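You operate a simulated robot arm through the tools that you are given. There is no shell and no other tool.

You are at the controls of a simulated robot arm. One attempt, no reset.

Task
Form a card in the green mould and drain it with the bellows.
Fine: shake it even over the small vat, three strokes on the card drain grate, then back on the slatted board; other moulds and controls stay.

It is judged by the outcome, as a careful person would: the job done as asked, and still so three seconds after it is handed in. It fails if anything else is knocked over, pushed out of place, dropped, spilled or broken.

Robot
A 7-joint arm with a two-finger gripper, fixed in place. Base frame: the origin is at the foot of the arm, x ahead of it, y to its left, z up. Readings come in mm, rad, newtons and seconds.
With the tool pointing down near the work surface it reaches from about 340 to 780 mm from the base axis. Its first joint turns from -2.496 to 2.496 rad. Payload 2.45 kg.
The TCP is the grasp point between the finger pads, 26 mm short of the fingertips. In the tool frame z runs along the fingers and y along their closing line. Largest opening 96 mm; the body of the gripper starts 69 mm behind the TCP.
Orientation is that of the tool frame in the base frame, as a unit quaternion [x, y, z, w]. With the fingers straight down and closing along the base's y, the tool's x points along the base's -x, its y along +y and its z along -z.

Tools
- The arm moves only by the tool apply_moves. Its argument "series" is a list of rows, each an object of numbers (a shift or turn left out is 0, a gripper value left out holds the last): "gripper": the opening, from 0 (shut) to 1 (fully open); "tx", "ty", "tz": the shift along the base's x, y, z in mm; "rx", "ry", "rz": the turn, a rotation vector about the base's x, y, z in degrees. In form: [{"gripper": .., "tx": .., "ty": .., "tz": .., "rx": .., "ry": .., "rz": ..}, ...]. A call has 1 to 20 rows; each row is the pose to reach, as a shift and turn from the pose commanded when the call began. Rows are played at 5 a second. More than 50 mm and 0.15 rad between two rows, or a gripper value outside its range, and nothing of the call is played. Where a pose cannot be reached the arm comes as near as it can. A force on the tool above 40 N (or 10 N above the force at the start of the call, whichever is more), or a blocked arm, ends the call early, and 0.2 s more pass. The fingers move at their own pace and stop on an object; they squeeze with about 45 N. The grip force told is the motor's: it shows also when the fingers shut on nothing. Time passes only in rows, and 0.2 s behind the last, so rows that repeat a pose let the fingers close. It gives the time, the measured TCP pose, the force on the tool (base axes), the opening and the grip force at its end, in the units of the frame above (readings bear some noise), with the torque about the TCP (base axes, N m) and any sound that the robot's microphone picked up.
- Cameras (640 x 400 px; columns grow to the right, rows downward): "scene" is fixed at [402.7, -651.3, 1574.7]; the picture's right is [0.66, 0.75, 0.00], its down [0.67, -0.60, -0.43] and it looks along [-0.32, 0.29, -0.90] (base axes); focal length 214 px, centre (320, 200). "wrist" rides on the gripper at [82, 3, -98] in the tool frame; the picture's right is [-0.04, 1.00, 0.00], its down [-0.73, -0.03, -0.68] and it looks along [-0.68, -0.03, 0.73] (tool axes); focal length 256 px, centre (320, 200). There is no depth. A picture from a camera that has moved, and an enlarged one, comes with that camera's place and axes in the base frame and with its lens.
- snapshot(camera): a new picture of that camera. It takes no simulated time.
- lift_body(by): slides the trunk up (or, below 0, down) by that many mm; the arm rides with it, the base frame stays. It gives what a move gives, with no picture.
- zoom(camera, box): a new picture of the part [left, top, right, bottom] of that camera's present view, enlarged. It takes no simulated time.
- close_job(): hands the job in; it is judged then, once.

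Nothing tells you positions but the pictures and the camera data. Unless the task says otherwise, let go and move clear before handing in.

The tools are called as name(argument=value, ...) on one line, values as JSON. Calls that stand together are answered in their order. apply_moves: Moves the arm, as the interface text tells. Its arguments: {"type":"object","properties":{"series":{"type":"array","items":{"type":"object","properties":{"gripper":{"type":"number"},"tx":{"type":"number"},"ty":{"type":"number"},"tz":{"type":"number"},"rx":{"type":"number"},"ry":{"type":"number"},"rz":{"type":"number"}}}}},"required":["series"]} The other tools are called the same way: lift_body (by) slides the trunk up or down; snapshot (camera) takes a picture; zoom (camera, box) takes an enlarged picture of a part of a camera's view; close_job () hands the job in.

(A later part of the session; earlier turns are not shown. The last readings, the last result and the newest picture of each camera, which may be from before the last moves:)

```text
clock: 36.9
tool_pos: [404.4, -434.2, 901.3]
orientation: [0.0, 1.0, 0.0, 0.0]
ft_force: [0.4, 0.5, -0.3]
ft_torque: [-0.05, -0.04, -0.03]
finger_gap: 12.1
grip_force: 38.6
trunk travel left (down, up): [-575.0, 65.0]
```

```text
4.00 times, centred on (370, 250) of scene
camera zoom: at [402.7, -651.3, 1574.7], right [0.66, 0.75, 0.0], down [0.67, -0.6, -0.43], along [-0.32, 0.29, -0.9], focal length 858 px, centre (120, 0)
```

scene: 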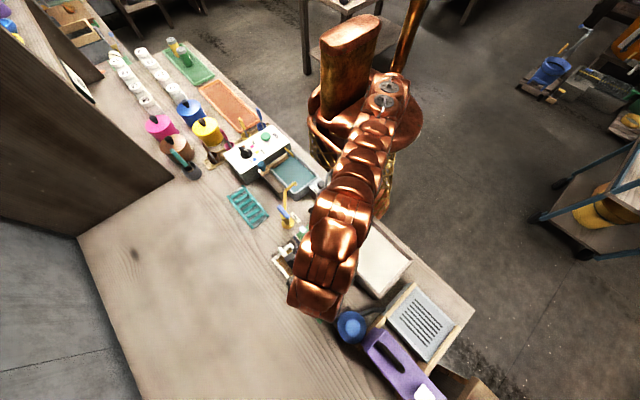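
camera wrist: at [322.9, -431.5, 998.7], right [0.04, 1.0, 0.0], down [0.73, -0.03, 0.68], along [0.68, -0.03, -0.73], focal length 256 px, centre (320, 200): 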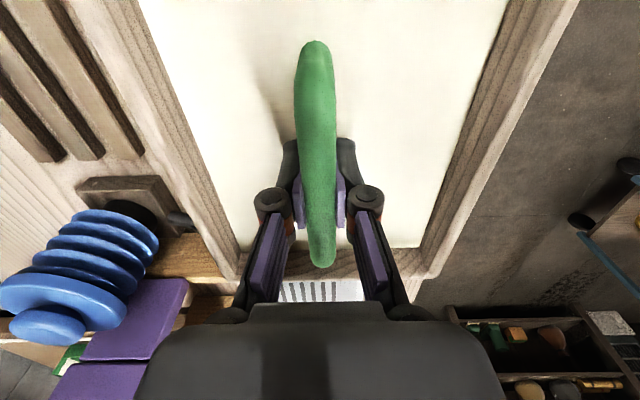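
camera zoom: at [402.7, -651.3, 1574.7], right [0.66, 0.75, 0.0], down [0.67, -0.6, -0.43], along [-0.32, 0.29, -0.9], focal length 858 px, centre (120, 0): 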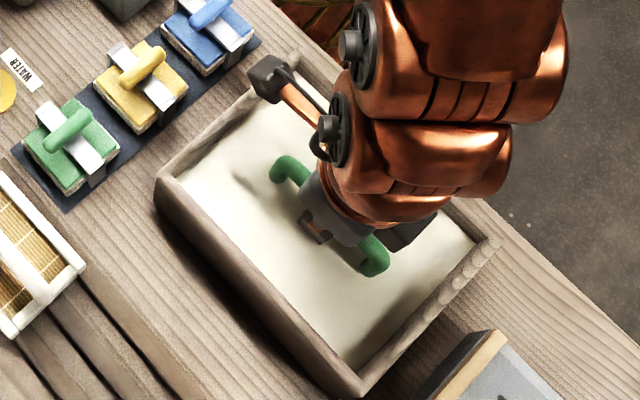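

The frame is fully submerged. I'll hold a moment, then raise it slowly and level so it drains while still over the vat.

apply_moves(series=[{"tz": -3}, {"tz": -4}, {"tz": -4}, {"tz": -4}, {"tz": -4}, {"tz": 0}, {"tz": 4}, {"tz": 8}, {"tz": 12}, {"tz": 16}, {"tz": 20}, {"tz": 24}, {"tz": 28}, {"tz": 32}, {"tz": 36}, {"tz": 40}, {"tz": 40}])

snapshot(camera="wrist")

zoom(camera="wrist", box=[220, 10, 420, 270])

zoom(camera="scene", box=[300, 200, 440, 300])

```text
clock: 40.5
tool_pos: [402.9, -435.1, 939.6]
orientation: [-0.001, 1.0, 0.0, 0.0]
ft_force: [0.3, 0.1, -0.5]
ft_torque: [0.03, -0.01, -0.01]
finger_gap: 12.0
grip_force: 39.1
trunk travel left (down, up): [-575.0, 65.0]
```

```text
taken
camera wrist: at [322.8, -432.4, 1038.4], right [0.04, 1.0, 0.0], down [0.73, -0.03, 0.68], along [0.68, -0.03, -0.73], focal length 256 px, centre (320, 200)
```

wrist: 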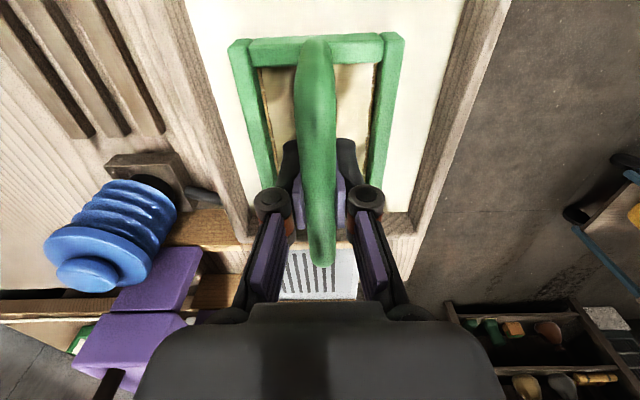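

```text
1.54 times, centred on (320, 140) of wrist
camera zoom: at [322.8, -432.4, 1038.4], right [0.04, 1.0, 0.0], down [0.73, -0.03, 0.68], along [0.68, -0.03, -0.73], focal length 394 px, centre (320, 292)
```

zoom: 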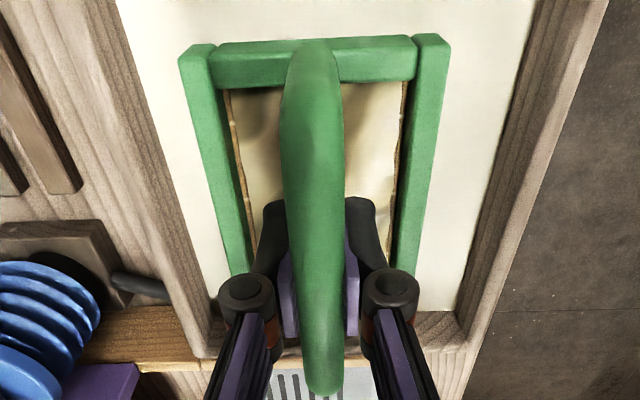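

```text
4.00 times, centred on (370, 250) of scene
camera zoom: at [402.7, -651.3, 1574.7], right [0.66, 0.75, 0.0], down [0.67, -0.6, -0.43], along [-0.32, 0.29, -0.9], focal length 858 px, centre (120, 0)
```

zoom: 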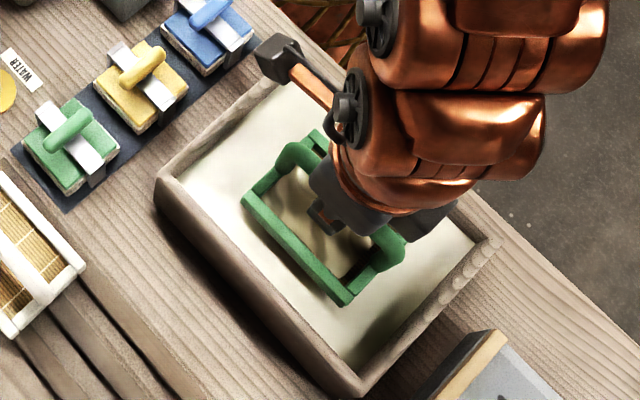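

A pulp layer now lies in the mould, a bit uneven. I'll shake it gently side to side and fore and aft, level, still over the vat.

apply_moves(series=[{"tx": 10}, {"tx": -10}, {"tx": 12}, {"tx": -12}, {"tx": 12}, {"tx": -12}, {"tx": 10}, {"tx": 0}, {"ty": 10}, {"ty": -10}, {"ty": 12}, {"ty": -12}, {"ty": 12}, {"ty": -12}, {"ty": 10}, {"ty": 0}, {"tx": 0}, {"tx": 0}])

zoom(camera="wrist", box=[220, 10, 420, 270])

zoom(camera="scene", box=[340, 220, 410, 280])

```text
clock: 44.3
tool_pos: [402.7, -434.4, 939.8]
orientation: [0.0, 1.0, 0.0, -0.001]
ft_force: [-0.8, -0.1, -1.0]
ft_torque: [-0.01, 0.01, 0.05]
finger_gap: 12.1
grip_force: 38.6
trunk travel left (down, up): [-575.0, 65.0]
```

```text
1.54 times, centred on (320, 140) of wrist
camera zoom: at [322.4, -430.5, 1038.6], right [0.04, 1.0, 0.0], down [0.73, -0.03, 0.68], along [0.68, -0.03, -0.73], focal length 394 px, centre (320, 292)
```

zoom: 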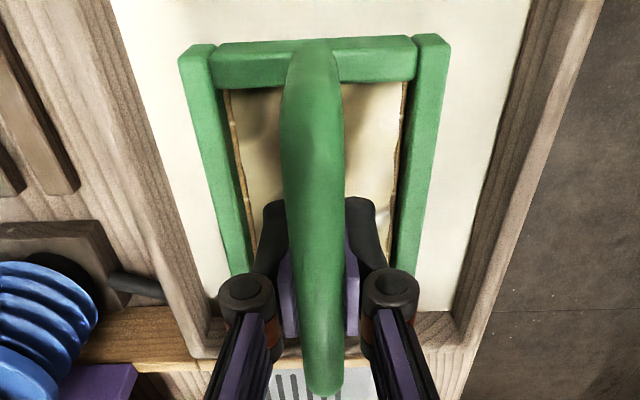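

```text
6.67 times, centred on (375, 250) of scene
camera zoom: at [402.7, -651.3, 1574.7], right [0.66, 0.75, 0.0], down [0.67, -0.6, -0.43], along [-0.32, 0.29, -0.9], focal length 1430 px, centre (-47, -133)
```

zoom: 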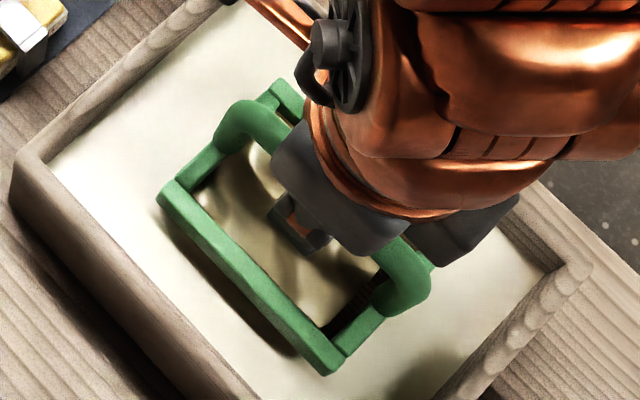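

zoom(camera="wrist", box=[255, 50, 385, 180])

zoom(camera="scene", box=[352, 232, 392, 272])

```text
3.08 times, centred on (320, 115) of wrist
camera zoom: at [322.4, -430.5, 1038.6], right [0.04, 1.0, 0.0], down [0.73, -0.03, 0.68], along [0.68, -0.03, -0.73], focal length 788 px, centre (320, 462)
```

zoom: 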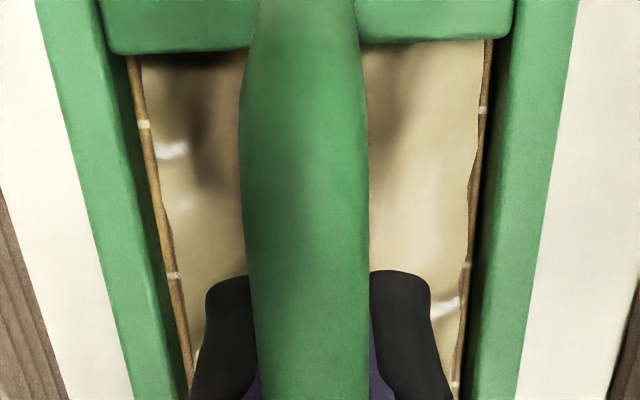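

```text
10.00 times, centred on (372, 252) of scene
camera zoom: at [402.7, -651.3, 1574.7], right [0.66, 0.75, 0.0], down [0.67, -0.6, -0.43], along [-0.32, 0.29, -0.9], focal length 2145 px, centre (-200, -320)
```

zoom: 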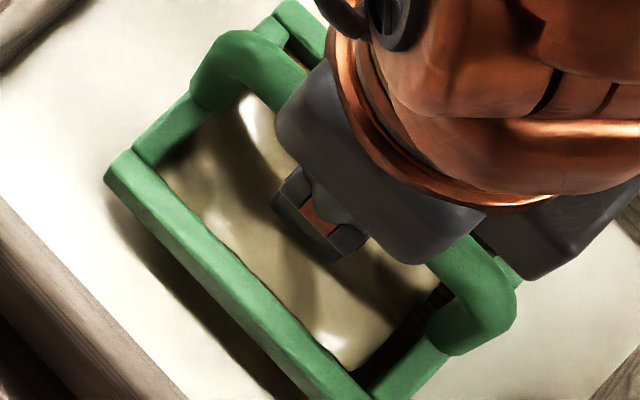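

The sheet still shows wavy wet highlights, so I'll shake more firmly and then compare.

apply_moves(series=[{"tx": 10}, {"tx": -16}, {"tx": 16}, {"tx": -18}, {"tx": 18}, {"tx": -18}, {"tx": 18}, {"tx": -18}, {"tx": 16}, {"tx": 0}, {"ty": 12}, {"ty": -14}, {"ty": 14}, {"ty": -14}, {"ty": 14}, {"ty": -14}, {"ty": 12}, {"ty": 0}, {"ty": 0}, {"ty": 0}])

zoom(camera="wrist", box=[255, 50, 385, 180])

zoom(camera="scene", box=[352, 232, 392, 272])

```text
clock: 48.5
tool_pos: [404.2, -431.6, 940.2]
orientation: [0.0, 1.0, 0.0, 0.0]
ft_force: [0.5, 0.2, -1.0]
ft_torque: [-0.01, -0.01, 0.0]
finger_gap: 12.2
grip_force: 38.8
trunk travel left (down, up): [-575.0, 65.0]
```

```text
3.08 times, centred on (320, 115) of wrist
camera zoom: at [323.0, -430.4, 1038.5], right [0.04, 1.0, 0.0], down [0.73, -0.03, 0.68], along [0.68, -0.03, -0.73], focal length 788 px, centre (320, 462)
```

zoom: 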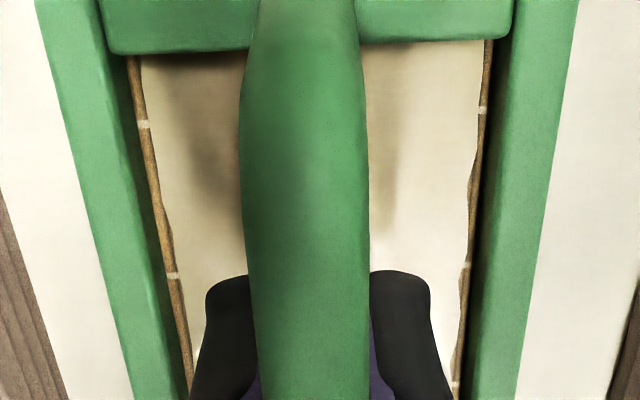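

```text
10.00 times, centred on (372, 252) of scene
camera zoom: at [402.7, -651.3, 1574.7], right [0.66, 0.75, 0.0], down [0.67, -0.6, -0.43], along [-0.32, 0.29, -0.9], focal length 2145 px, centre (-200, -320)
```

zoom: 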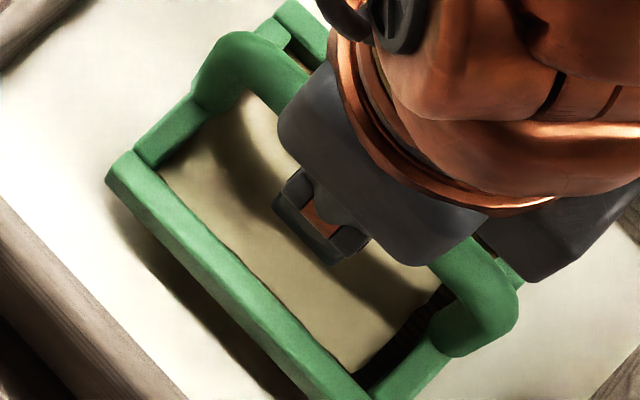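

The highlights are gone and the sheet now lies smooth and even. The grate is centred near (637,−459) between wooden rails at x≈557 and 712 (tops z≈860), which is right at the edge of my reach. I'll raise the mould, carry it partway and check.

apply_moves(series=[{"tz": 6}, {"tz": 16}, {"tz": 28}, {"tz": 38}, {"tz": 44, "tx": 4}, {"tz": 46, "tx": 14}, {"tz": 46, "tx": 30, "ty": -2}, {"tz": 46, "tx": 50, "ty": -4}, {"tz": 46, "tx": 72, "ty": -6}, {"tz": 46, "tx": 94, "ty": -8}, {"tz": 46, "tx": 116, "ty": -10}, {"tz": 46, "tx": 138, "ty": -12}, {"tz": 46, "tx": 158, "ty": -14}, {"tz": 46, "tx": 174, "ty": -16}, {"tz": 46, "tx": 186, "ty": -16}, {"tz": 46, "tx": 194, "ty": -16}, {"tz": 46, "tx": 196, "ty": -16}, {"tz": 46, "tx": 196, "ty": -16}])

snapshot(camera="wrist")

zoom(camera="scene", box=[320, 240, 500, 370])

```text
clock: 52.3
tool_pos: [598.8, -449.8, 986.3]
orientation: [0.0, 1.0, -0.001, 0.0]
ft_force: [0.0, 0.4, -1.2]
ft_torque: [0.0, 0.02, 0.02]
finger_gap: 12.0
grip_force: 38.9
trunk travel left (down, up): [-575.0, 65.0]
```

```text
taken
camera wrist: at [518.4, -448.0, 1084.9], right [0.04, 1.0, 0.0], down [0.73, -0.03, 0.68], along [0.68, -0.03, -0.73], focal length 256 px, centre (320, 200)
```

wrist: 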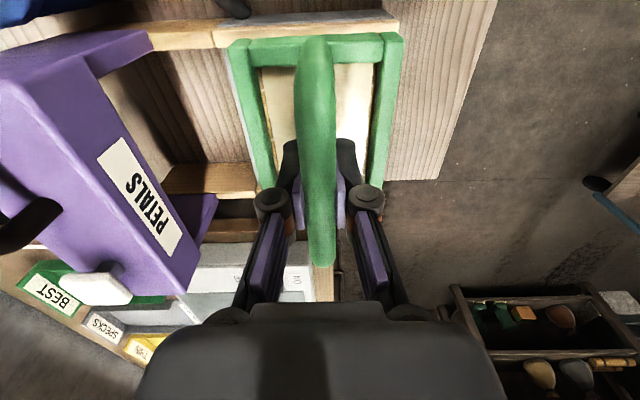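

```text
3.08 times, centred on (410, 305) of scene
camera zoom: at [402.7, -651.3, 1574.7], right [0.66, 0.75, 0.0], down [0.67, -0.6, -0.43], along [-0.32, 0.29, -0.9], focal length 660 px, centre (43, -123)
```

zoom: 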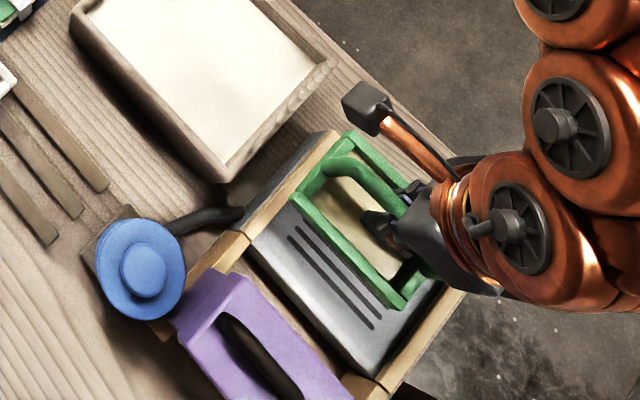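

Everything is steady and the level orientation holds. I'll lower a little and extend to the grate centre, around (634,−452), still above the rails.

apply_moves(series=[{"tz": -8, "tx": 3}, {"tz": -18, "tx": 8}, {"tz": -28, "tx": 14}, {"tz": -36, "tx": 20}, {"tz": -42, "tx": 26, "ty": -1}, {"tz": -46, "tx": 31, "ty": -2}, {"tz": -46, "tx": 35, "ty": -2}, {"tz": -46, "tx": 35, "ty": -2}])

snapshot(camera="wrist")

zoom(camera="scene", box=[360, 260, 480, 370])

```text
clock: 54.1
tool_pos: [625.0, -452.6, 944.8]
orientation: [0.0, 1.0, 0.0, -0.001]
ft_force: [0.1, 0.2, -0.7]
ft_torque: [-0.02, 0.0, -0.02]
finger_gap: 12.0
grip_force: 38.9
out of reach, approached as far as the arm can: row 6, 7, 8
trunk travel left (down, up): [-575.0, 65.0]
```

```text
taken
camera wrist: at [544.0, -448.6, 1042.5], right [0.04, 1.0, 0.0], down [0.73, -0.03, 0.68], along [0.68, -0.03, -0.73], focal length 256 px, centre (320, 200)
```

wrist: 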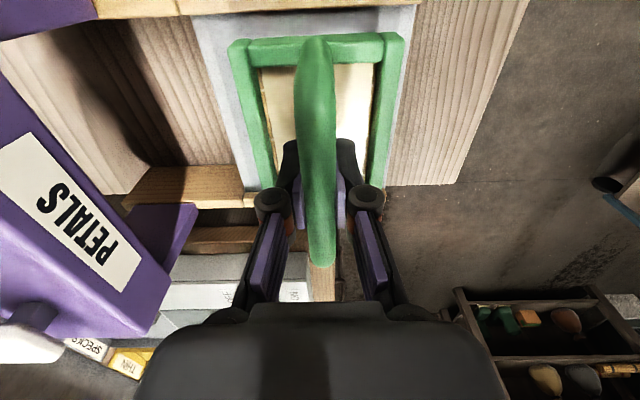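

```text
3.64 times, centred on (420, 315) of scene
camera zoom: at [402.7, -651.3, 1574.7], right [0.66, 0.75, 0.0], down [0.67, -0.6, -0.43], along [-0.32, 0.29, -0.9], focal length 780 px, centre (-44, -218)
```

zoom: 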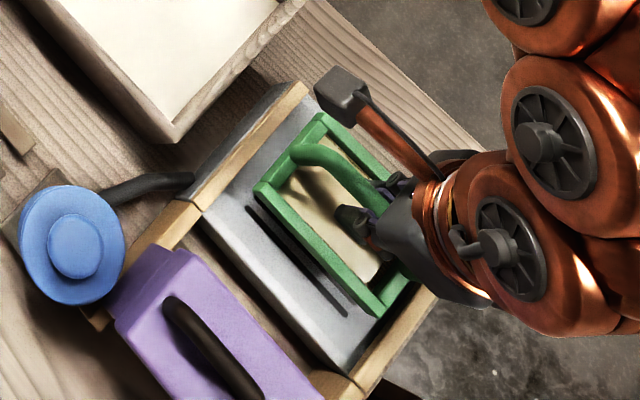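

At this height the arm stops at r≈771. Reach grows as the hand works lower relative to the trunk, so I'll raise the trunk 60 mm and then lower the arm.

lift_body(by=60)

apply_moves(series=[{"tz": -8}, {"tz": -18}, {"tz": -28}, {"tz": -38}, {"tz": -48}, {"tz": -56}, {"tz": -62, "tx": 2, "ty": -1}, {"tz": -68, "tx": 5, "ty": -3}, {"tz": -72, "tx": 8, "ty": -5}, {"tz": -75, "tx": 10, "ty": -6}, {"tz": -75, "tx": 10, "ty": -6}])

snapshot(camera="wrist")

zoom(camera="scene", box=[360, 260, 480, 370])

```text
clock: 55.1
tool_pos: [626.4, -450.6, 1003.3]
orientation: [0.001, 1.0, 0.001, 0.001]
ft_force: [0.7, -0.1, -1.3]
ft_torque: [-0.01, 0.03, 0.0]
finger_gap: 12.2
grip_force: 38.4
trunk travel left (down, up): [-635.0, 5.0]
```

```text
clock: 57.5
tool_pos: [635.5, -457.3, 929.2]
orientation: [0.001, 1.0, 0.0, -0.001]
ft_force: [-0.8, 0.1, -1.5]
ft_torque: [0.02, 0.0, -0.02]
finger_gap: 12.1
grip_force: 39.4
trunk travel left (down, up): [-635.0, 5.0]
```

```text
taken
camera wrist: at [554.0, -455.0, 1027.9], right [0.04, 1.0, 0.0], down [0.73, -0.03, 0.68], along [0.68, -0.03, -0.73], focal length 256 px, centre (320, 200)
```

wrist: 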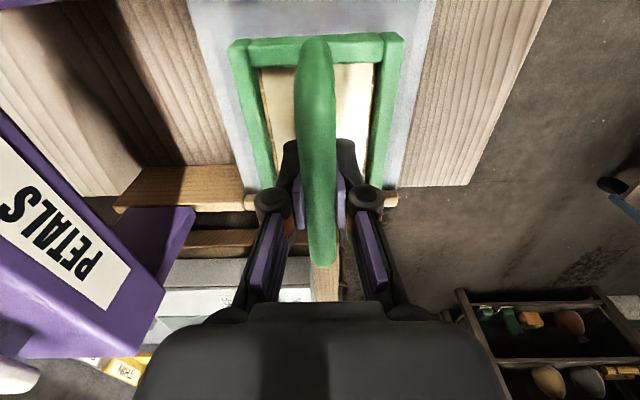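

```text
3.64 times, centred on (420, 315) of scene
camera zoom: at [402.7, -651.3, 1574.7], right [0.66, 0.75, 0.0], down [0.67, -0.6, -0.43], along [-0.32, 0.29, -0.9], focal length 780 px, centre (-44, -218)
```

zoom: 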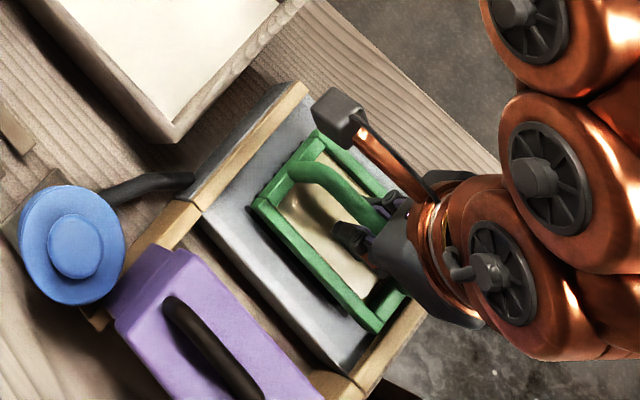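

The mould now hangs level over the slots with about 13–16 mm to each rail. I'll lower it in small steps until it touches the grate.

apply_moves(series=[{"tz": -4}, {"tz": -8}, {"tz": -12}, {"tz": -16}, {"tz": -18}, {"tz": -18}])

snapshot(camera="wrist")

zoom(camera="scene", box=[360, 260, 480, 370])

```text
clock: 58.9
tool_pos: [634.9, -456.4, 912.1]
orientation: [0.001, 1.0, 0.0, 0.0]
ft_force: [0.1, -0.4, 0.0]
ft_torque: [0.04, 0.0, -0.01]
finger_gap: 12.2
grip_force: 38.4
trunk travel left (down, up): [-635.0, 5.0]
```

```text
taken
camera wrist: at [554.2, -454.2, 1010.1], right [0.04, 1.0, 0.0], down [0.73, -0.03, 0.68], along [0.68, -0.03, -0.73], focal length 256 px, centre (320, 200)
```

wrist: 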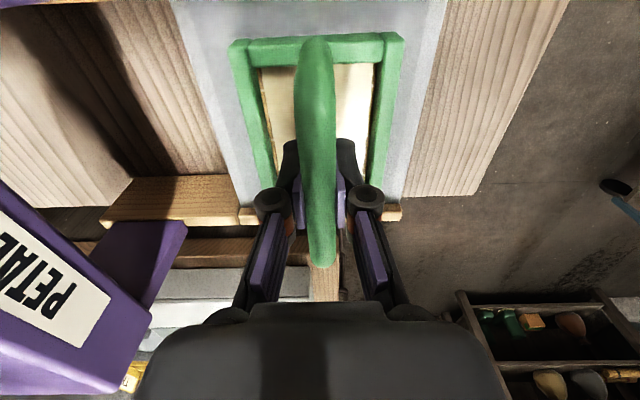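

```text
3.64 times, centred on (420, 315) of scene
camera zoom: at [402.7, -651.3, 1574.7], right [0.66, 0.75, 0.0], down [0.67, -0.6, -0.43], along [-0.32, 0.29, -0.9], focal length 780 px, centre (-44, -218)
```

zoom: 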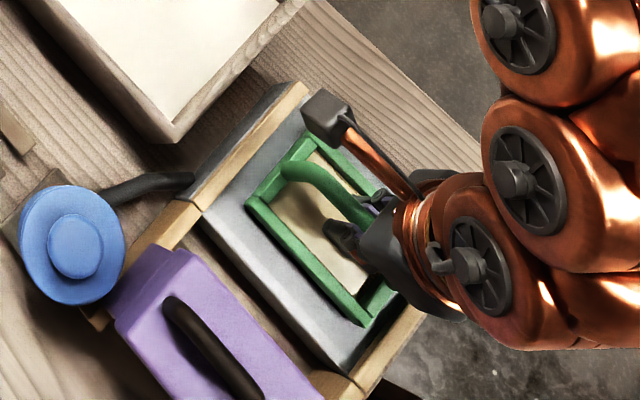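

apply_moves(series=[{"tz": -2}, {"tz": -4}, {"tz": -6}, {"tz": -8}, {"tz": -8}])

zoom(camera="wrist", box=[220, 10, 420, 270])

```text
clock: 60.1
tool_pos: [634.8, -457.9, 902.8]
orientation: [-0.001, 1.0, 0.001, 0.0]
ft_force: [1.3, 0.0, 5.6]
ft_torque: [0.0, -0.01, -0.02]
finger_gap: 14.9
grip_force: 37.8
trunk travel left (down, up): [-635.0, 5.0]
```

```text
1.54 times, centred on (320, 140) of wrist
camera zoom: at [553.7, -454.6, 1001.3], right [0.04, 1.0, 0.0], down [0.73, -0.03, 0.68], along [0.68, -0.03, -0.73], focal length 394 px, centre (320, 292)
```

zoom: 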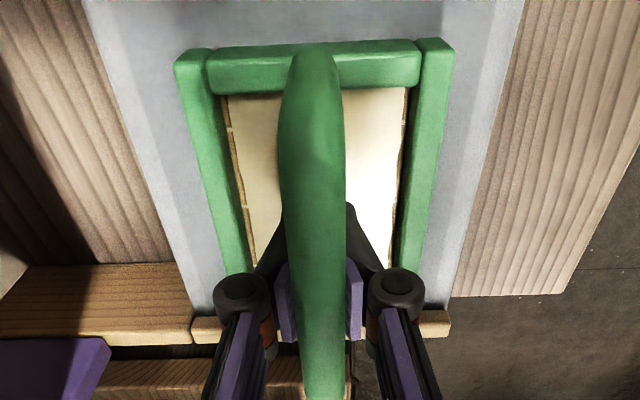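

The mould rests on the grate (5.6 N contact). I'll release gently and raise straight up.

apply_moves(series=[{"tz": -0.5, "gripper": 0.16}, {"gripper": 0.25}, {"gripper": 0.4}, {"gripper": 0.4}, {"gripper": 0.4}, {"gripper": 0.4}])

zoom(camera="wrist", box=[220, 10, 420, 270])

apply_moves(series=[{"tz": 5}, {"tz": 12}, {"tz": 20}, {"tz": 30}, {"tz": 40}, {"tz": 50}, {"tz": 56}, {"tz": 56}])

snapshot(camera="wrist")

zoom(camera="scene", box=[330, 250, 490, 370])

```text
clock: 61.5
tool_pos: [634.2, -458.7, 903.3]
orientation: [0.0, 1.0, -0.001, 0.0]
ft_force: [0.9, -0.4, 0.1]
ft_torque: [-0.04, -0.04, 0.0]
finger_gap: 38.3
grip_force: 0.1
trunk travel left (down, up): [-635.0, 5.0]
```

```text
1.54 times, centred on (320, 140) of wrist
camera zoom: at [553.7, -455.1, 1001.5], right [0.04, 1.0, 0.0], down [0.73, -0.03, 0.68], along [0.68, -0.03, -0.73], focal length 394 px, centre (320, 292)
```

zoom: 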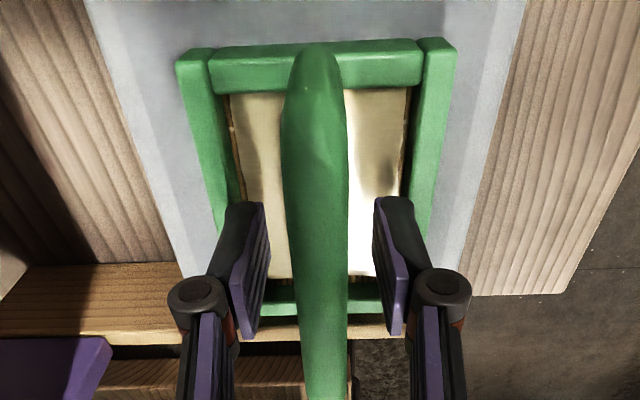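

```text
clock: 63.3
tool_pos: [633.1, -455.7, 959.1]
orientation: [0.0, 1.0, 0.001, 0.0]
ft_force: [0.1, -0.1, 0.3]
ft_torque: [0.01, 0.01, -0.03]
finger_gap: 38.5
grip_force: 0.1
trunk travel left (down, up): [-635.0, 5.0]
```

```text
taken
camera wrist: at [551.3, -452.5, 1057.6], right [0.04, 1.0, 0.0], down [0.73, -0.03, 0.68], along [0.68, -0.03, -0.73], focal length 256 px, centre (320, 200)
```

wrist: 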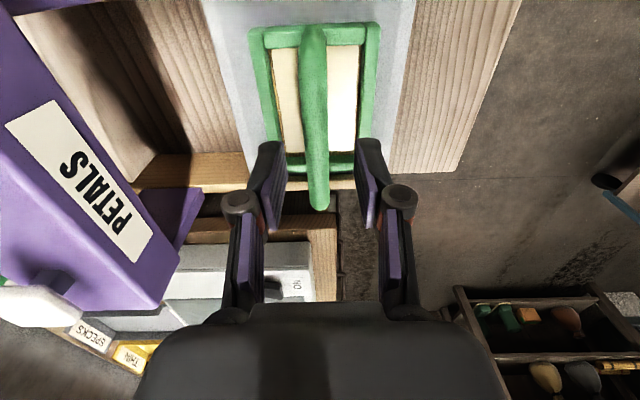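

```text
3.33 times, centred on (410, 310) of scene
camera zoom: at [402.7, -651.3, 1574.7], right [0.66, 0.75, 0.0], down [0.67, -0.6, -0.43], along [-0.32, 0.29, -0.9], focal length 715 px, centre (20, -167)
```

zoom: 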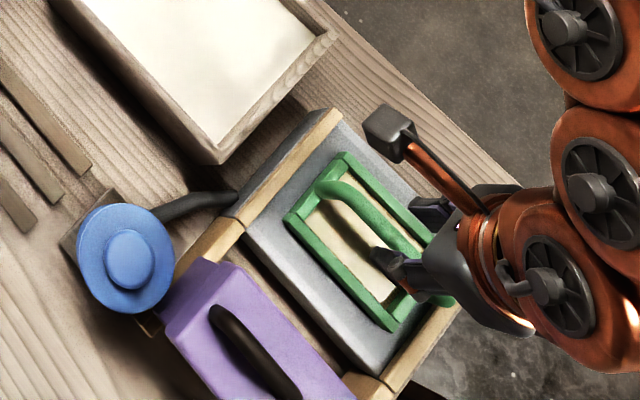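

The mould sits squarely on the slots with the sheet intact. Next is the bellows, whose top knob is near (503,−626,929), at radius ≈800, so I'll need to tilt the tool outward. I'll go to a viewing spot first, with the fingers shut to make a pusher.

apply_moves(series=[{"tx": -8, "ty": 3, "tz": 8, "gripper": 0.4}, {"tx": -24, "ty": 6, "tz": 18, "gripper": 0.0}, {"tx": -46, "ty": 8, "tz": 30}, {"tx": -70, "ty": 8, "tz": 42}, {"tx": -95, "ty": 4, "tz": 50}, {"tx": -120, "ty": -10, "tz": 54}, {"tx": -145, "ty": -30, "tz": 56}, {"tx": -170, "ty": -52, "tz": 56}, {"tx": -195, "ty": -75, "tz": 56}, {"tx": -210, "ty": -92, "tz": 56}, {"tx": -214, "ty": -103, "tz": 56}, {"tx": -214, "ty": -103, "tz": 56}])

snapshot(camera="wrist")

zoom(camera="scene", box=[310, 280, 490, 380])

```text
clock: 65.9
tool_pos: [421.1, -560.9, 1014.3]
orientation: [0.0, 1.0, 0.0, 0.0]
ft_force: [0.1, -0.5, 0.9]
ft_torque: [0.01, 0.01, 0.0]
finger_gap: 0.1
grip_force: 27.8
trunk travel left (down, up): [-635.0, 5.0]
```

```text
taken
camera wrist: at [339.9, -557.4, 1112.7], right [0.04, 1.0, 0.0], down [0.73, -0.03, 0.68], along [0.68, -0.03, -0.73], focal length 256 px, centre (320, 200)
```

wrist: 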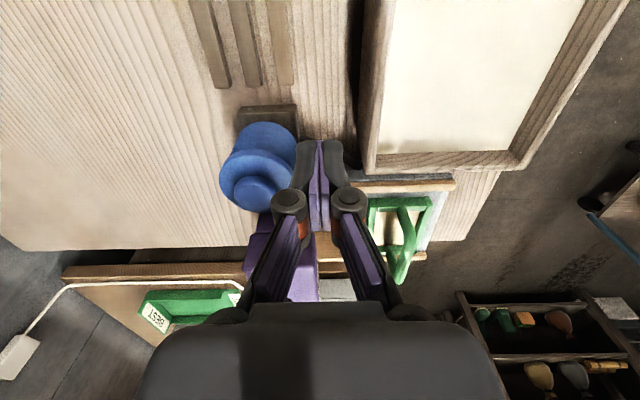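

```text
3.56 times, centred on (400, 330) of scene
camera zoom: at [402.7, -651.3, 1574.7], right [0.66, 0.75, 0.0], down [0.67, -0.6, -0.43], along [-0.32, 0.29, -0.9], focal length 763 px, centre (36, -262)
```

zoom: 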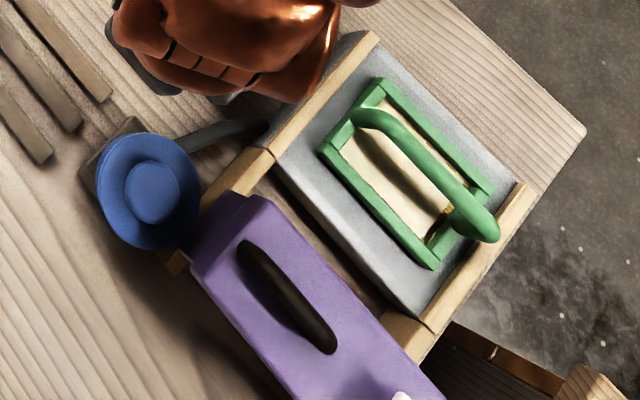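

The mould lies properly on the grate; the bellows knob top is at (503,−626,924). I'll approach above it with the tool tilted about 20° outward to gain reach, stopping roughly 20 mm above.

apply_moves(series=[{"tx": 5, "ty": -4, "tz": 0, "rx": -4, "ry": -3.2}, {"tx": 18, "ty": -14, "tz": -4, "rx": -8, "ry": -6.4}, {"tx": 36, "ty": -29, "tz": -12, "rx": -12, "ry": -9.6}, {"tx": 54, "ty": -44, "tz": -22, "rx": -15.6, "ry": -12.5}, {"tx": 70, "ty": -57, "tz": -32, "rx": -15.6, "ry": -12.5}, {"tx": 82, "ty": -66, "tz": -38, "rx": -15.6, "ry": -12.5}, {"tx": 82, "ty": -66, "tz": -38, "rx": -15.6, "ry": -12.5}])

snapshot(camera="wrist")

zoom(camera="scene", box=[290, 270, 430, 390])

```text
clock: 67.5
tool_pos: [503.1, -625.3, 977.6]
orientation: [-0.001, 0.985, -0.135, 0.109]
ft_force: [0.6, 0.0, -0.6]
ft_torque: [-0.03, -0.03, 0.01]
finger_gap: 0.1
grip_force: 28.9
trunk travel left (down, up): [-635.0, 5.0]
```

```text
taken
camera wrist: at [403.2, -599.5, 1050.9], right [0.07, 0.96, -0.26], down [0.57, 0.17, 0.8], along [0.82, -0.2, -0.54], focal length 256 px, centre (320, 200)
```

wrist: 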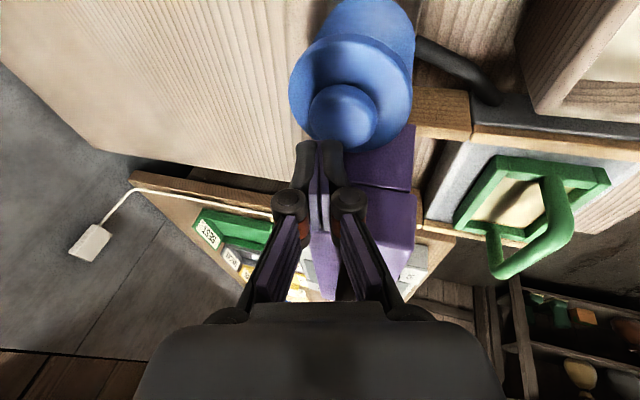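

```text
3.33 times, centred on (360, 330) of scene
camera zoom: at [402.7, -651.3, 1574.7], right [0.66, 0.75, 0.0], down [0.67, -0.6, -0.43], along [-0.32, 0.29, -0.9], focal length 715 px, centre (187, -233)
```

zoom: 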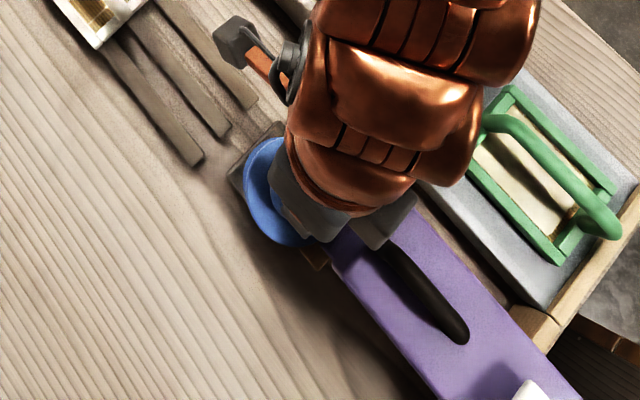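

The pusher is right over the knob. I'll press slowly to find the contact and how the bellows resists.

apply_moves(series=[{"tz": -8}, {"tz": -16}, {"tz": -24}, {"tz": -30}, {"tz": -35}, {"tz": -40}, {"tz": -40}])

snapshot(camera="wrist")

```text
clock: 69.0
tool_pos: [504.5, -627.7, 945.7]
orientation: [0.0, 0.983, -0.141, 0.113]
ft_force: [-4.3, 6.3, 22.1]
ft_torque: [0.18, 0.23, -0.03]
finger_gap: 0.0
grip_force: 28.9
trunk travel left (down, up): [-635.0, 5.0]
heard: click
stopped in row 7: the force on the tool passed its limit at 42 N (the readings are from after the stop); the commanded pose is now the measured one
```

```text
taken
camera wrist: at [403.5, -600.2, 1018.2], right [0.07, 0.96, -0.27], down [0.56, 0.18, 0.81], along [0.82, -0.21, -0.53], focal length 256 px, centre (320, 200)
```

wrist: 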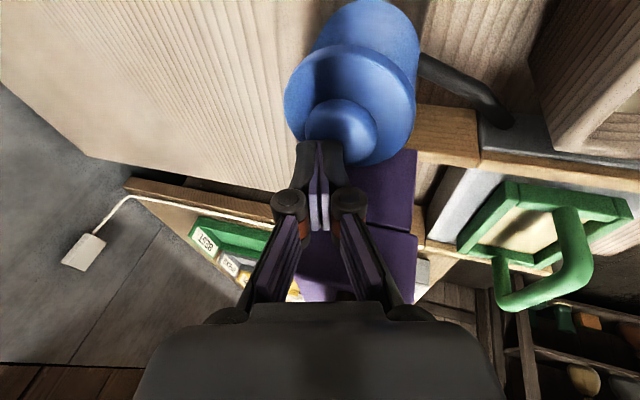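

I heard a click and hit about 42 N around z≈940. I'll look closely at how far the bellows moved.

zoom(camera="wrist", box=[260, 0, 460, 180])

zoom(camera="scene", box=[320, 290, 400, 360])

```text
2.22 times, centred on (360, 90) of wrist
camera zoom: at [403.5, -600.2, 1018.2], right [0.07, 0.96, -0.27], down [0.56, 0.18, 0.81], along [0.82, -0.21, -0.53], focal length 569 px, centre (231, 444)
```

zoom: 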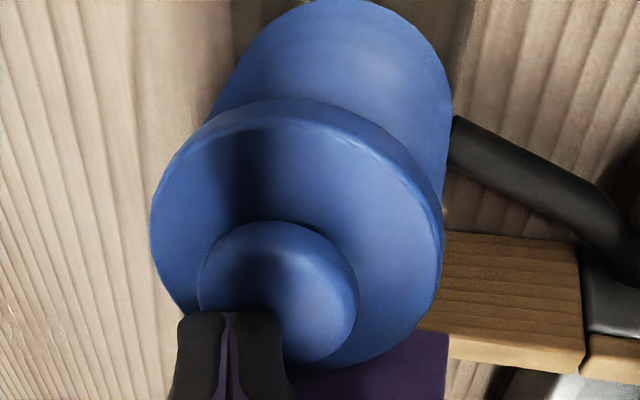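

```text
5.71 times, centred on (360, 325) of scene
camera zoom: at [402.7, -651.3, 1574.7], right [0.66, 0.75, 0.0], down [0.67, -0.6, -0.43], along [-0.32, 0.29, -0.9], focal length 1226 px, centre (91, -514)
```

zoom: 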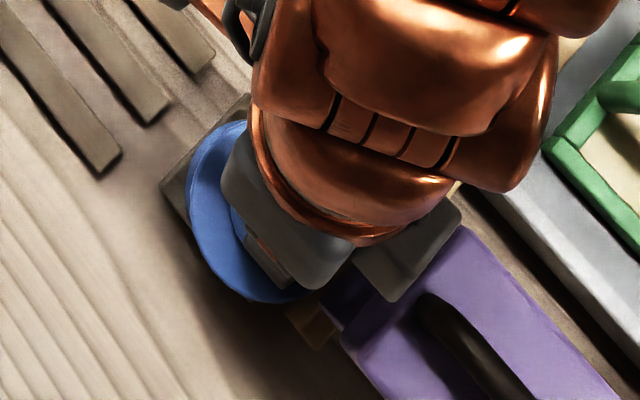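

The pusher seems to be still loading the knob with 22 N. Without releasing, I'll press slightly more to learn whether it is at the bottom of its stroke.

apply_moves(series=[{"tz": -1}, {"tz": -2}])

snapshot(camera="wrist")

```text
clock: 69.8
tool_pos: [505.9, -629.3, 945.6]
orientation: [0.0, 0.983, -0.143, 0.114]
ft_force: [-4.2, 5.9, 19.5]
ft_torque: [0.16, 0.27, -0.04]
finger_gap: 0.1
grip_force: 28.6
trunk travel left (down, up): [-635.0, 5.0]
stopped in row 2: the force on the tool passed its limit at 41 N (the readings are from after the stop); the commanded pose is now the measured one
```

```text
taken
camera wrist: at [404.2, -601.3, 1017.8], right [0.07, 0.96, -0.27], down [0.56, 0.19, 0.81], along [0.83, -0.21, -0.52], focal length 256 px, centre (320, 200)
```

wrist: 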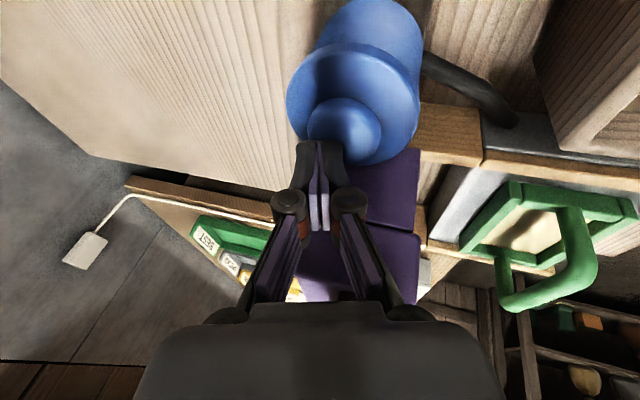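

Comparing the views, the disc has moved down about 15 mm and is at a hard stop, so that was one full stroke with a click. I'll lift off to let it spring back and check.

apply_moves(series=[{"tz": 4}, {"tz": 10, "tx": -1, "ty": 1}, {"tz": 18, "tx": -2, "ty": 2}, {"tz": 26, "tx": -3, "ty": 4}, {"tz": 32, "tx": -3, "ty": 4}, {"tz": 32, "tx": -3, "ty": 4}])

snapshot(camera="wrist")

zoom(camera="scene", box=[320, 290, 400, 360])

```text
clock: 71.2
tool_pos: [502.8, -623.9, 973.8]
orientation: [0.0, 0.983, -0.141, 0.113]
ft_force: [0.5, 0.1, -0.2]
ft_torque: [-0.01, -0.01, 0.02]
finger_gap: 0.0
grip_force: 28.8
trunk travel left (down, up): [-635.0, 5.0]
```

```text
taken
camera wrist: at [402.1, -597.2, 1046.3], right [0.07, 0.96, -0.27], down [0.56, 0.18, 0.81], along [0.82, -0.21, -0.53], focal length 256 px, centre (320, 200)
```

wrist: 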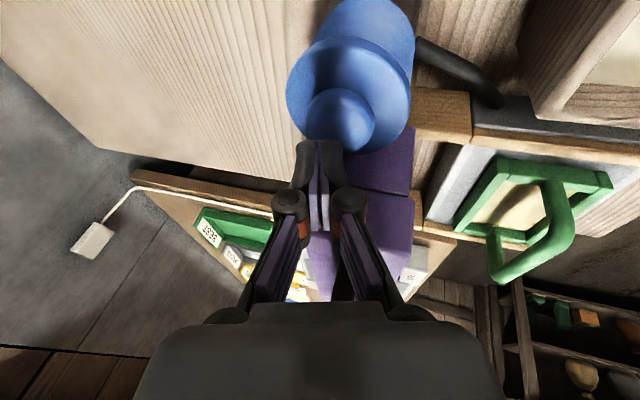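

```text
5.71 times, centred on (360, 325) of scene
camera zoom: at [402.7, -651.3, 1574.7], right [0.66, 0.75, 0.0], down [0.67, -0.6, -0.43], along [-0.32, 0.29, -0.9], focal length 1226 px, centre (91, -514)
```

zoom: 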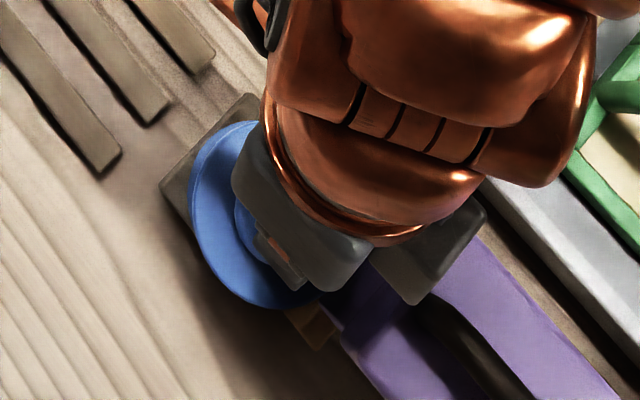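

It sprang back to full height. Now stroke two, same motion.

apply_moves(series=[{"tz": -8}, {"tz": -16}, {"tz": -22}, {"tz": -26}, {"tz": -30}, {"tz": -33}, {"tz": -35}, {"tz": -36}])

zoom(camera="wrist", box=[260, 0, 460, 180])

zoom(camera="scene", box=[320, 290, 400, 360])

```text
clock: 72.9
tool_pos: [504.4, -627.0, 946.2]
orientation: [0.0, 0.982, -0.146, 0.117]
ft_force: [-5.5, 6.9, 23.3]
ft_torque: [0.18, 0.31, -0.01]
finger_gap: 0.2
grip_force: 28.1
trunk travel left (down, up): [-635.0, 5.0]
heard: click
stopped in row 8: the force on the tool passed its limit at 42 N (the readings are from after the stop); the commanded pose is now the measured one
```

```text
2.22 times, centred on (360, 90) of wrist
camera zoom: at [402.0, -597.7, 1017.1], right [0.07, 0.96, -0.28], down [0.56, 0.19, 0.81], along [0.83, -0.21, -0.52], focal length 569 px, centre (231, 444)
```

zoom: 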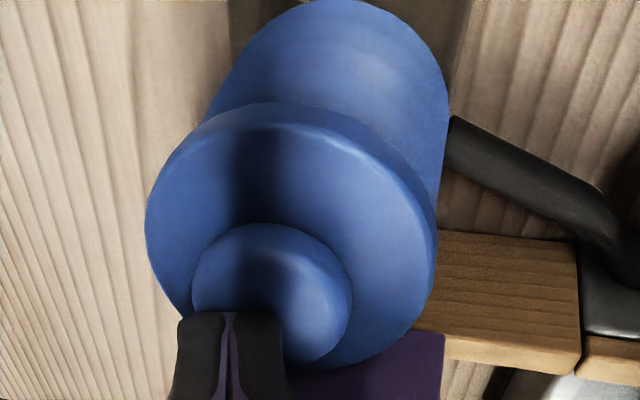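

```text
5.71 times, centred on (360, 325) of scene
camera zoom: at [402.7, -651.3, 1574.7], right [0.66, 0.75, 0.0], down [0.67, -0.6, -0.43], along [-0.32, 0.29, -0.9], focal length 1226 px, centre (91, -514)
```

zoom: 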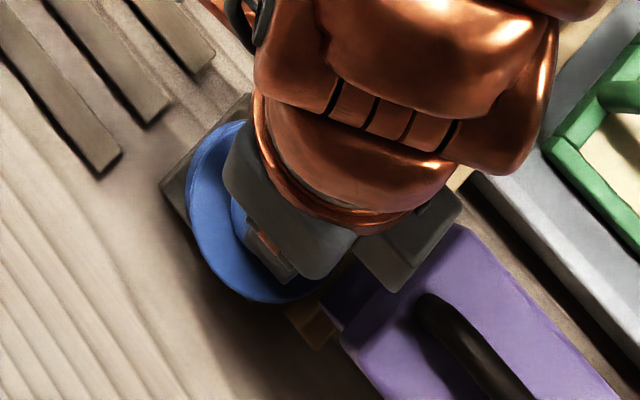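

A second click at the same stop. I'll release fully, then do stroke three.

apply_moves(series=[{"tz": 4}, {"tz": 10, "tx": -1, "ty": 1}, {"tz": 18, "tx": -1, "ty": 2, "rx": 0.5, "ry": 0.4}, {"tz": 26, "tx": -1, "ty": 2, "rx": 1.0, "ry": 0.8}, {"tz": 30, "tx": -1, "ty": 2, "rx": 1.0, "ry": 0.8}, {"tz": 30, "tx": -1, "ty": 2, "rx": 1.0, "ry": 0.8}, {"tz": 30, "tx": -1, "ty": 2, "rx": 1.0, "ry": 0.8}])

apply_moves(series=[{"tz": -8}, {"tz": -16}, {"tz": -22}, {"tz": -26}, {"tz": -30}, {"tz": -33}, {"tz": -35}, {"tz": -36}])

zoom(camera="scene", box=[320, 290, 400, 360])

```text
clock: 74.5
tool_pos: [504.3, -624.5, 971.0]
orientation: [0.0, 0.985, -0.135, 0.108]
ft_force: [-0.4, -0.2, -0.2]
ft_torque: [-0.02, 0.0, 0.02]
finger_gap: 0.1
grip_force: 28.4
trunk travel left (down, up): [-635.0, 5.0]
```

```text
clock: 76.1
tool_pos: [502.6, -625.5, 946.3]
orientation: [0.0, 0.984, -0.14, 0.113]
ft_force: [-5.8, 7.0, 23.6]
ft_torque: [0.2, 0.26, -0.05]
finger_gap: 0.0
grip_force: 28.8
trunk travel left (down, up): [-635.0, 5.0]
heard: click
stopped in row 7: the force on the tool passed its limit at 42 N (the readings are from after the stop); the commanded pose is now the measured one
```

```text
5.71 times, centred on (360, 325) of scene
camera zoom: at [402.7, -651.3, 1574.7], right [0.66, 0.75, 0.0], down [0.67, -0.6, -0.43], along [-0.32, 0.29, -0.9], focal length 1226 px, centre (91, -514)
```

zoom: 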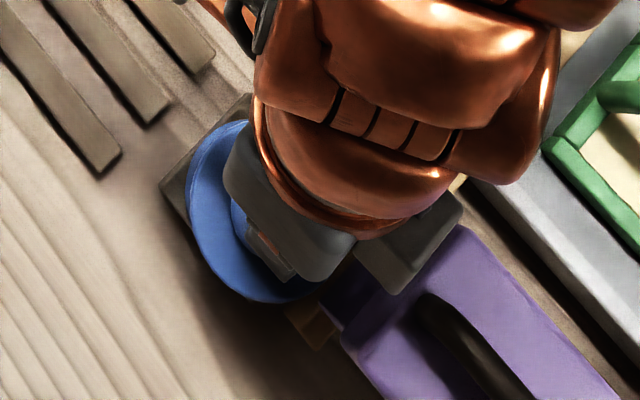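

Third click, so three full strokes are done. I'll lift off, retreat to the viewing spot and straighten the tool, then check the card.

apply_moves(series=[{"tz": 4}, {"tz": 12, "tx": 0, "ty": 1}, {"tz": 24, "tx": -2, "ty": 2}, {"tz": 34, "tx": -10, "ty": 8}, {"tz": 44, "tx": -24, "ty": 20, "rx": 3.9, "ry": 3.1}, {"tz": 54, "tx": -40, "ty": 34, "rx": 7.8, "ry": 6.2}, {"tz": 60, "tx": -56, "ty": 46, "rx": 11.7, "ry": 9.3}, {"tz": 66, "tx": -70, "ty": 56, "rx": 16, "ry": 12.8}, {"tz": 68, "tx": -80, "ty": 63, "rx": 16, "ry": 12.8}, {"tz": 68, "tx": -82, "ty": 65, "rx": 16, "ry": 12.8}, {"tz": 68, "tx": -82, "ty": 65, "rx": 16, "ry": 12.8}])

snapshot(camera="wrist")

zoom(camera="scene", box=[310, 280, 490, 380])

zoom(camera="scene", box=[390, 290, 470, 350])

```text
clock: 78.5
tool_pos: [423.8, -561.8, 1008.9]
orientation: [0.0, 1.0, 0.001, -0.001]
ft_force: [0.0, 0.3, 0.1]
ft_torque: [-0.02, 0.01, -0.03]
finger_gap: 0.0
grip_force: 28.5
trunk travel left (down, up): [-635.0, 5.0]
```

```text
taken
camera wrist: at [341.2, -558.6, 1108.0], right [0.04, 1.0, 0.0], down [0.73, -0.03, 0.68], along [0.68, -0.03, -0.74], focal length 256 px, centre (320, 200)
```

wrist: 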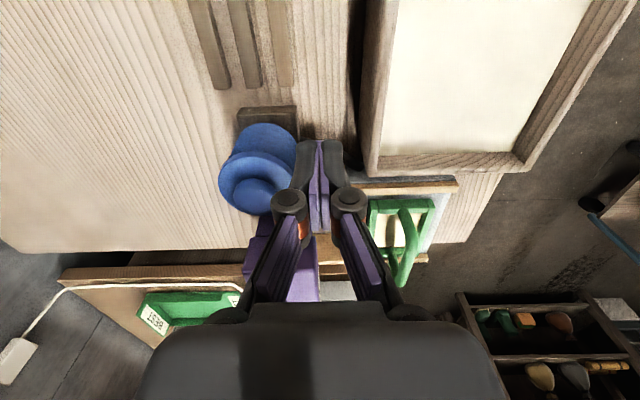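

```text
3.56 times, centred on (400, 330) of scene
camera zoom: at [402.7, -651.3, 1574.7], right [0.66, 0.75, 0.0], down [0.67, -0.6, -0.43], along [-0.32, 0.29, -0.9], focal length 763 px, centre (36, -262)
```

zoom: 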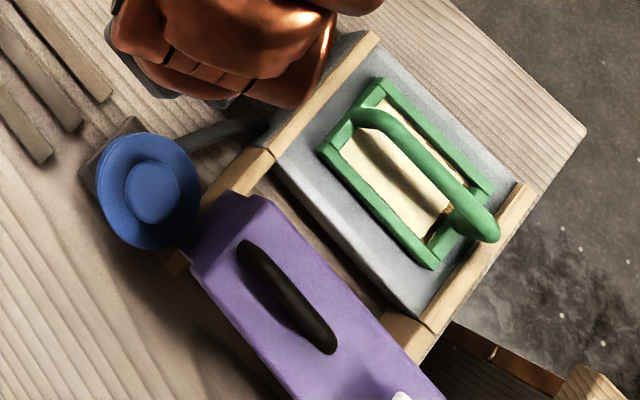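

```text
6.67 times, centred on (430, 320) of scene
camera zoom: at [402.7, -651.3, 1574.7], right [0.66, 0.75, 0.0], down [0.67, -0.6, -0.43], along [-0.32, 0.29, -0.9], focal length 1430 px, centre (-413, -600)
```

zoom: 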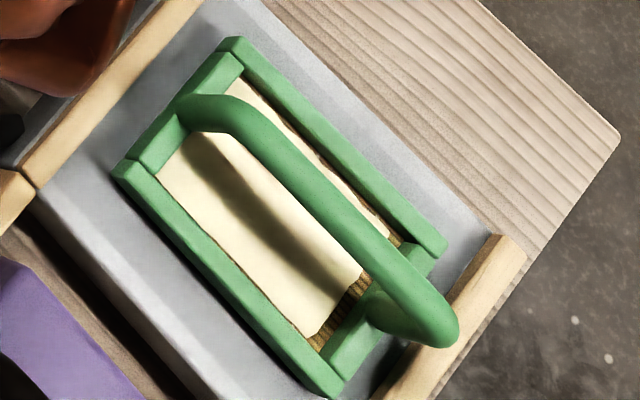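

The card is now pale and even with no bellows or mould shifted. I'll open to about 38 mm and return above the mould on the grate.

apply_moves(series=[{"tx": 4, "ty": 10, "gripper": 0.4}, {"tx": 18, "ty": 26}, {"tx": 42, "ty": 50}, {"tx": 66, "ty": 72}, {"tx": 90, "ty": 92}, {"tx": 115, "ty": 105}, {"tx": 140, "ty": 109, "tz": -2}, {"tx": 164, "ty": 109, "tz": -10}, {"tx": 186, "ty": 108, "tz": -22}, {"tx": 202, "ty": 106, "tz": -36}, {"tx": 210, "ty": 104, "tz": -46}, {"tx": 211, "ty": 104, "tz": -50}, {"tx": 211, "ty": 104, "tz": -50}])

snapshot(camera="wrist")

zoom(camera="scene", box=[360, 260, 480, 370])

```text
clock: 81.3
tool_pos: [631.3, -457.3, 958.6]
orientation: [0.001, 1.0, 0.0, -0.001]
ft_force: [0.5, 0.2, -0.3]
ft_torque: [0.01, -0.01, 0.01]
finger_gap: 38.4
grip_force: 0.0
trunk travel left (down, up): [-635.0, 5.0]
```

```text
taken
camera wrist: at [550.4, -453.6, 1057.4], right [0.04, 1.0, 0.0], down [0.73, -0.03, 0.68], along [0.68, -0.03, -0.74], focal length 256 px, centre (320, 200)
```

wrist: 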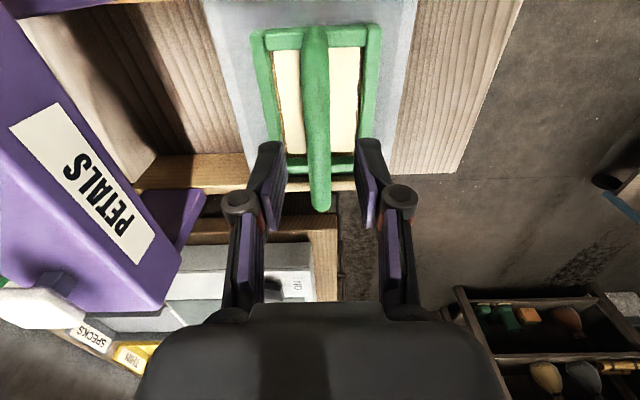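

```text
3.64 times, centred on (420, 315) of scene
camera zoom: at [402.7, -651.3, 1574.7], right [0.66, 0.75, 0.0], down [0.67, -0.6, -0.43], along [-0.32, 0.29, -0.9], focal length 780 px, centre (-44, -218)
```

zoom: 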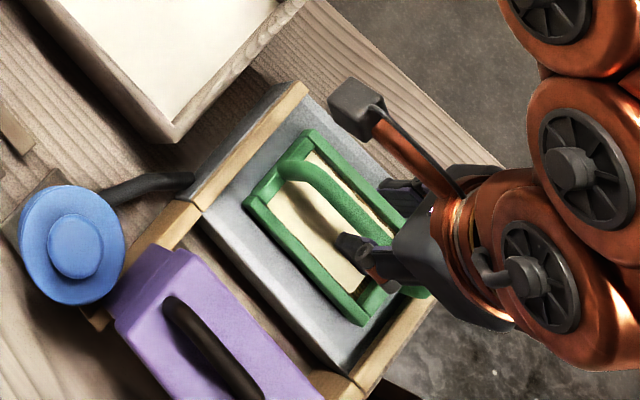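

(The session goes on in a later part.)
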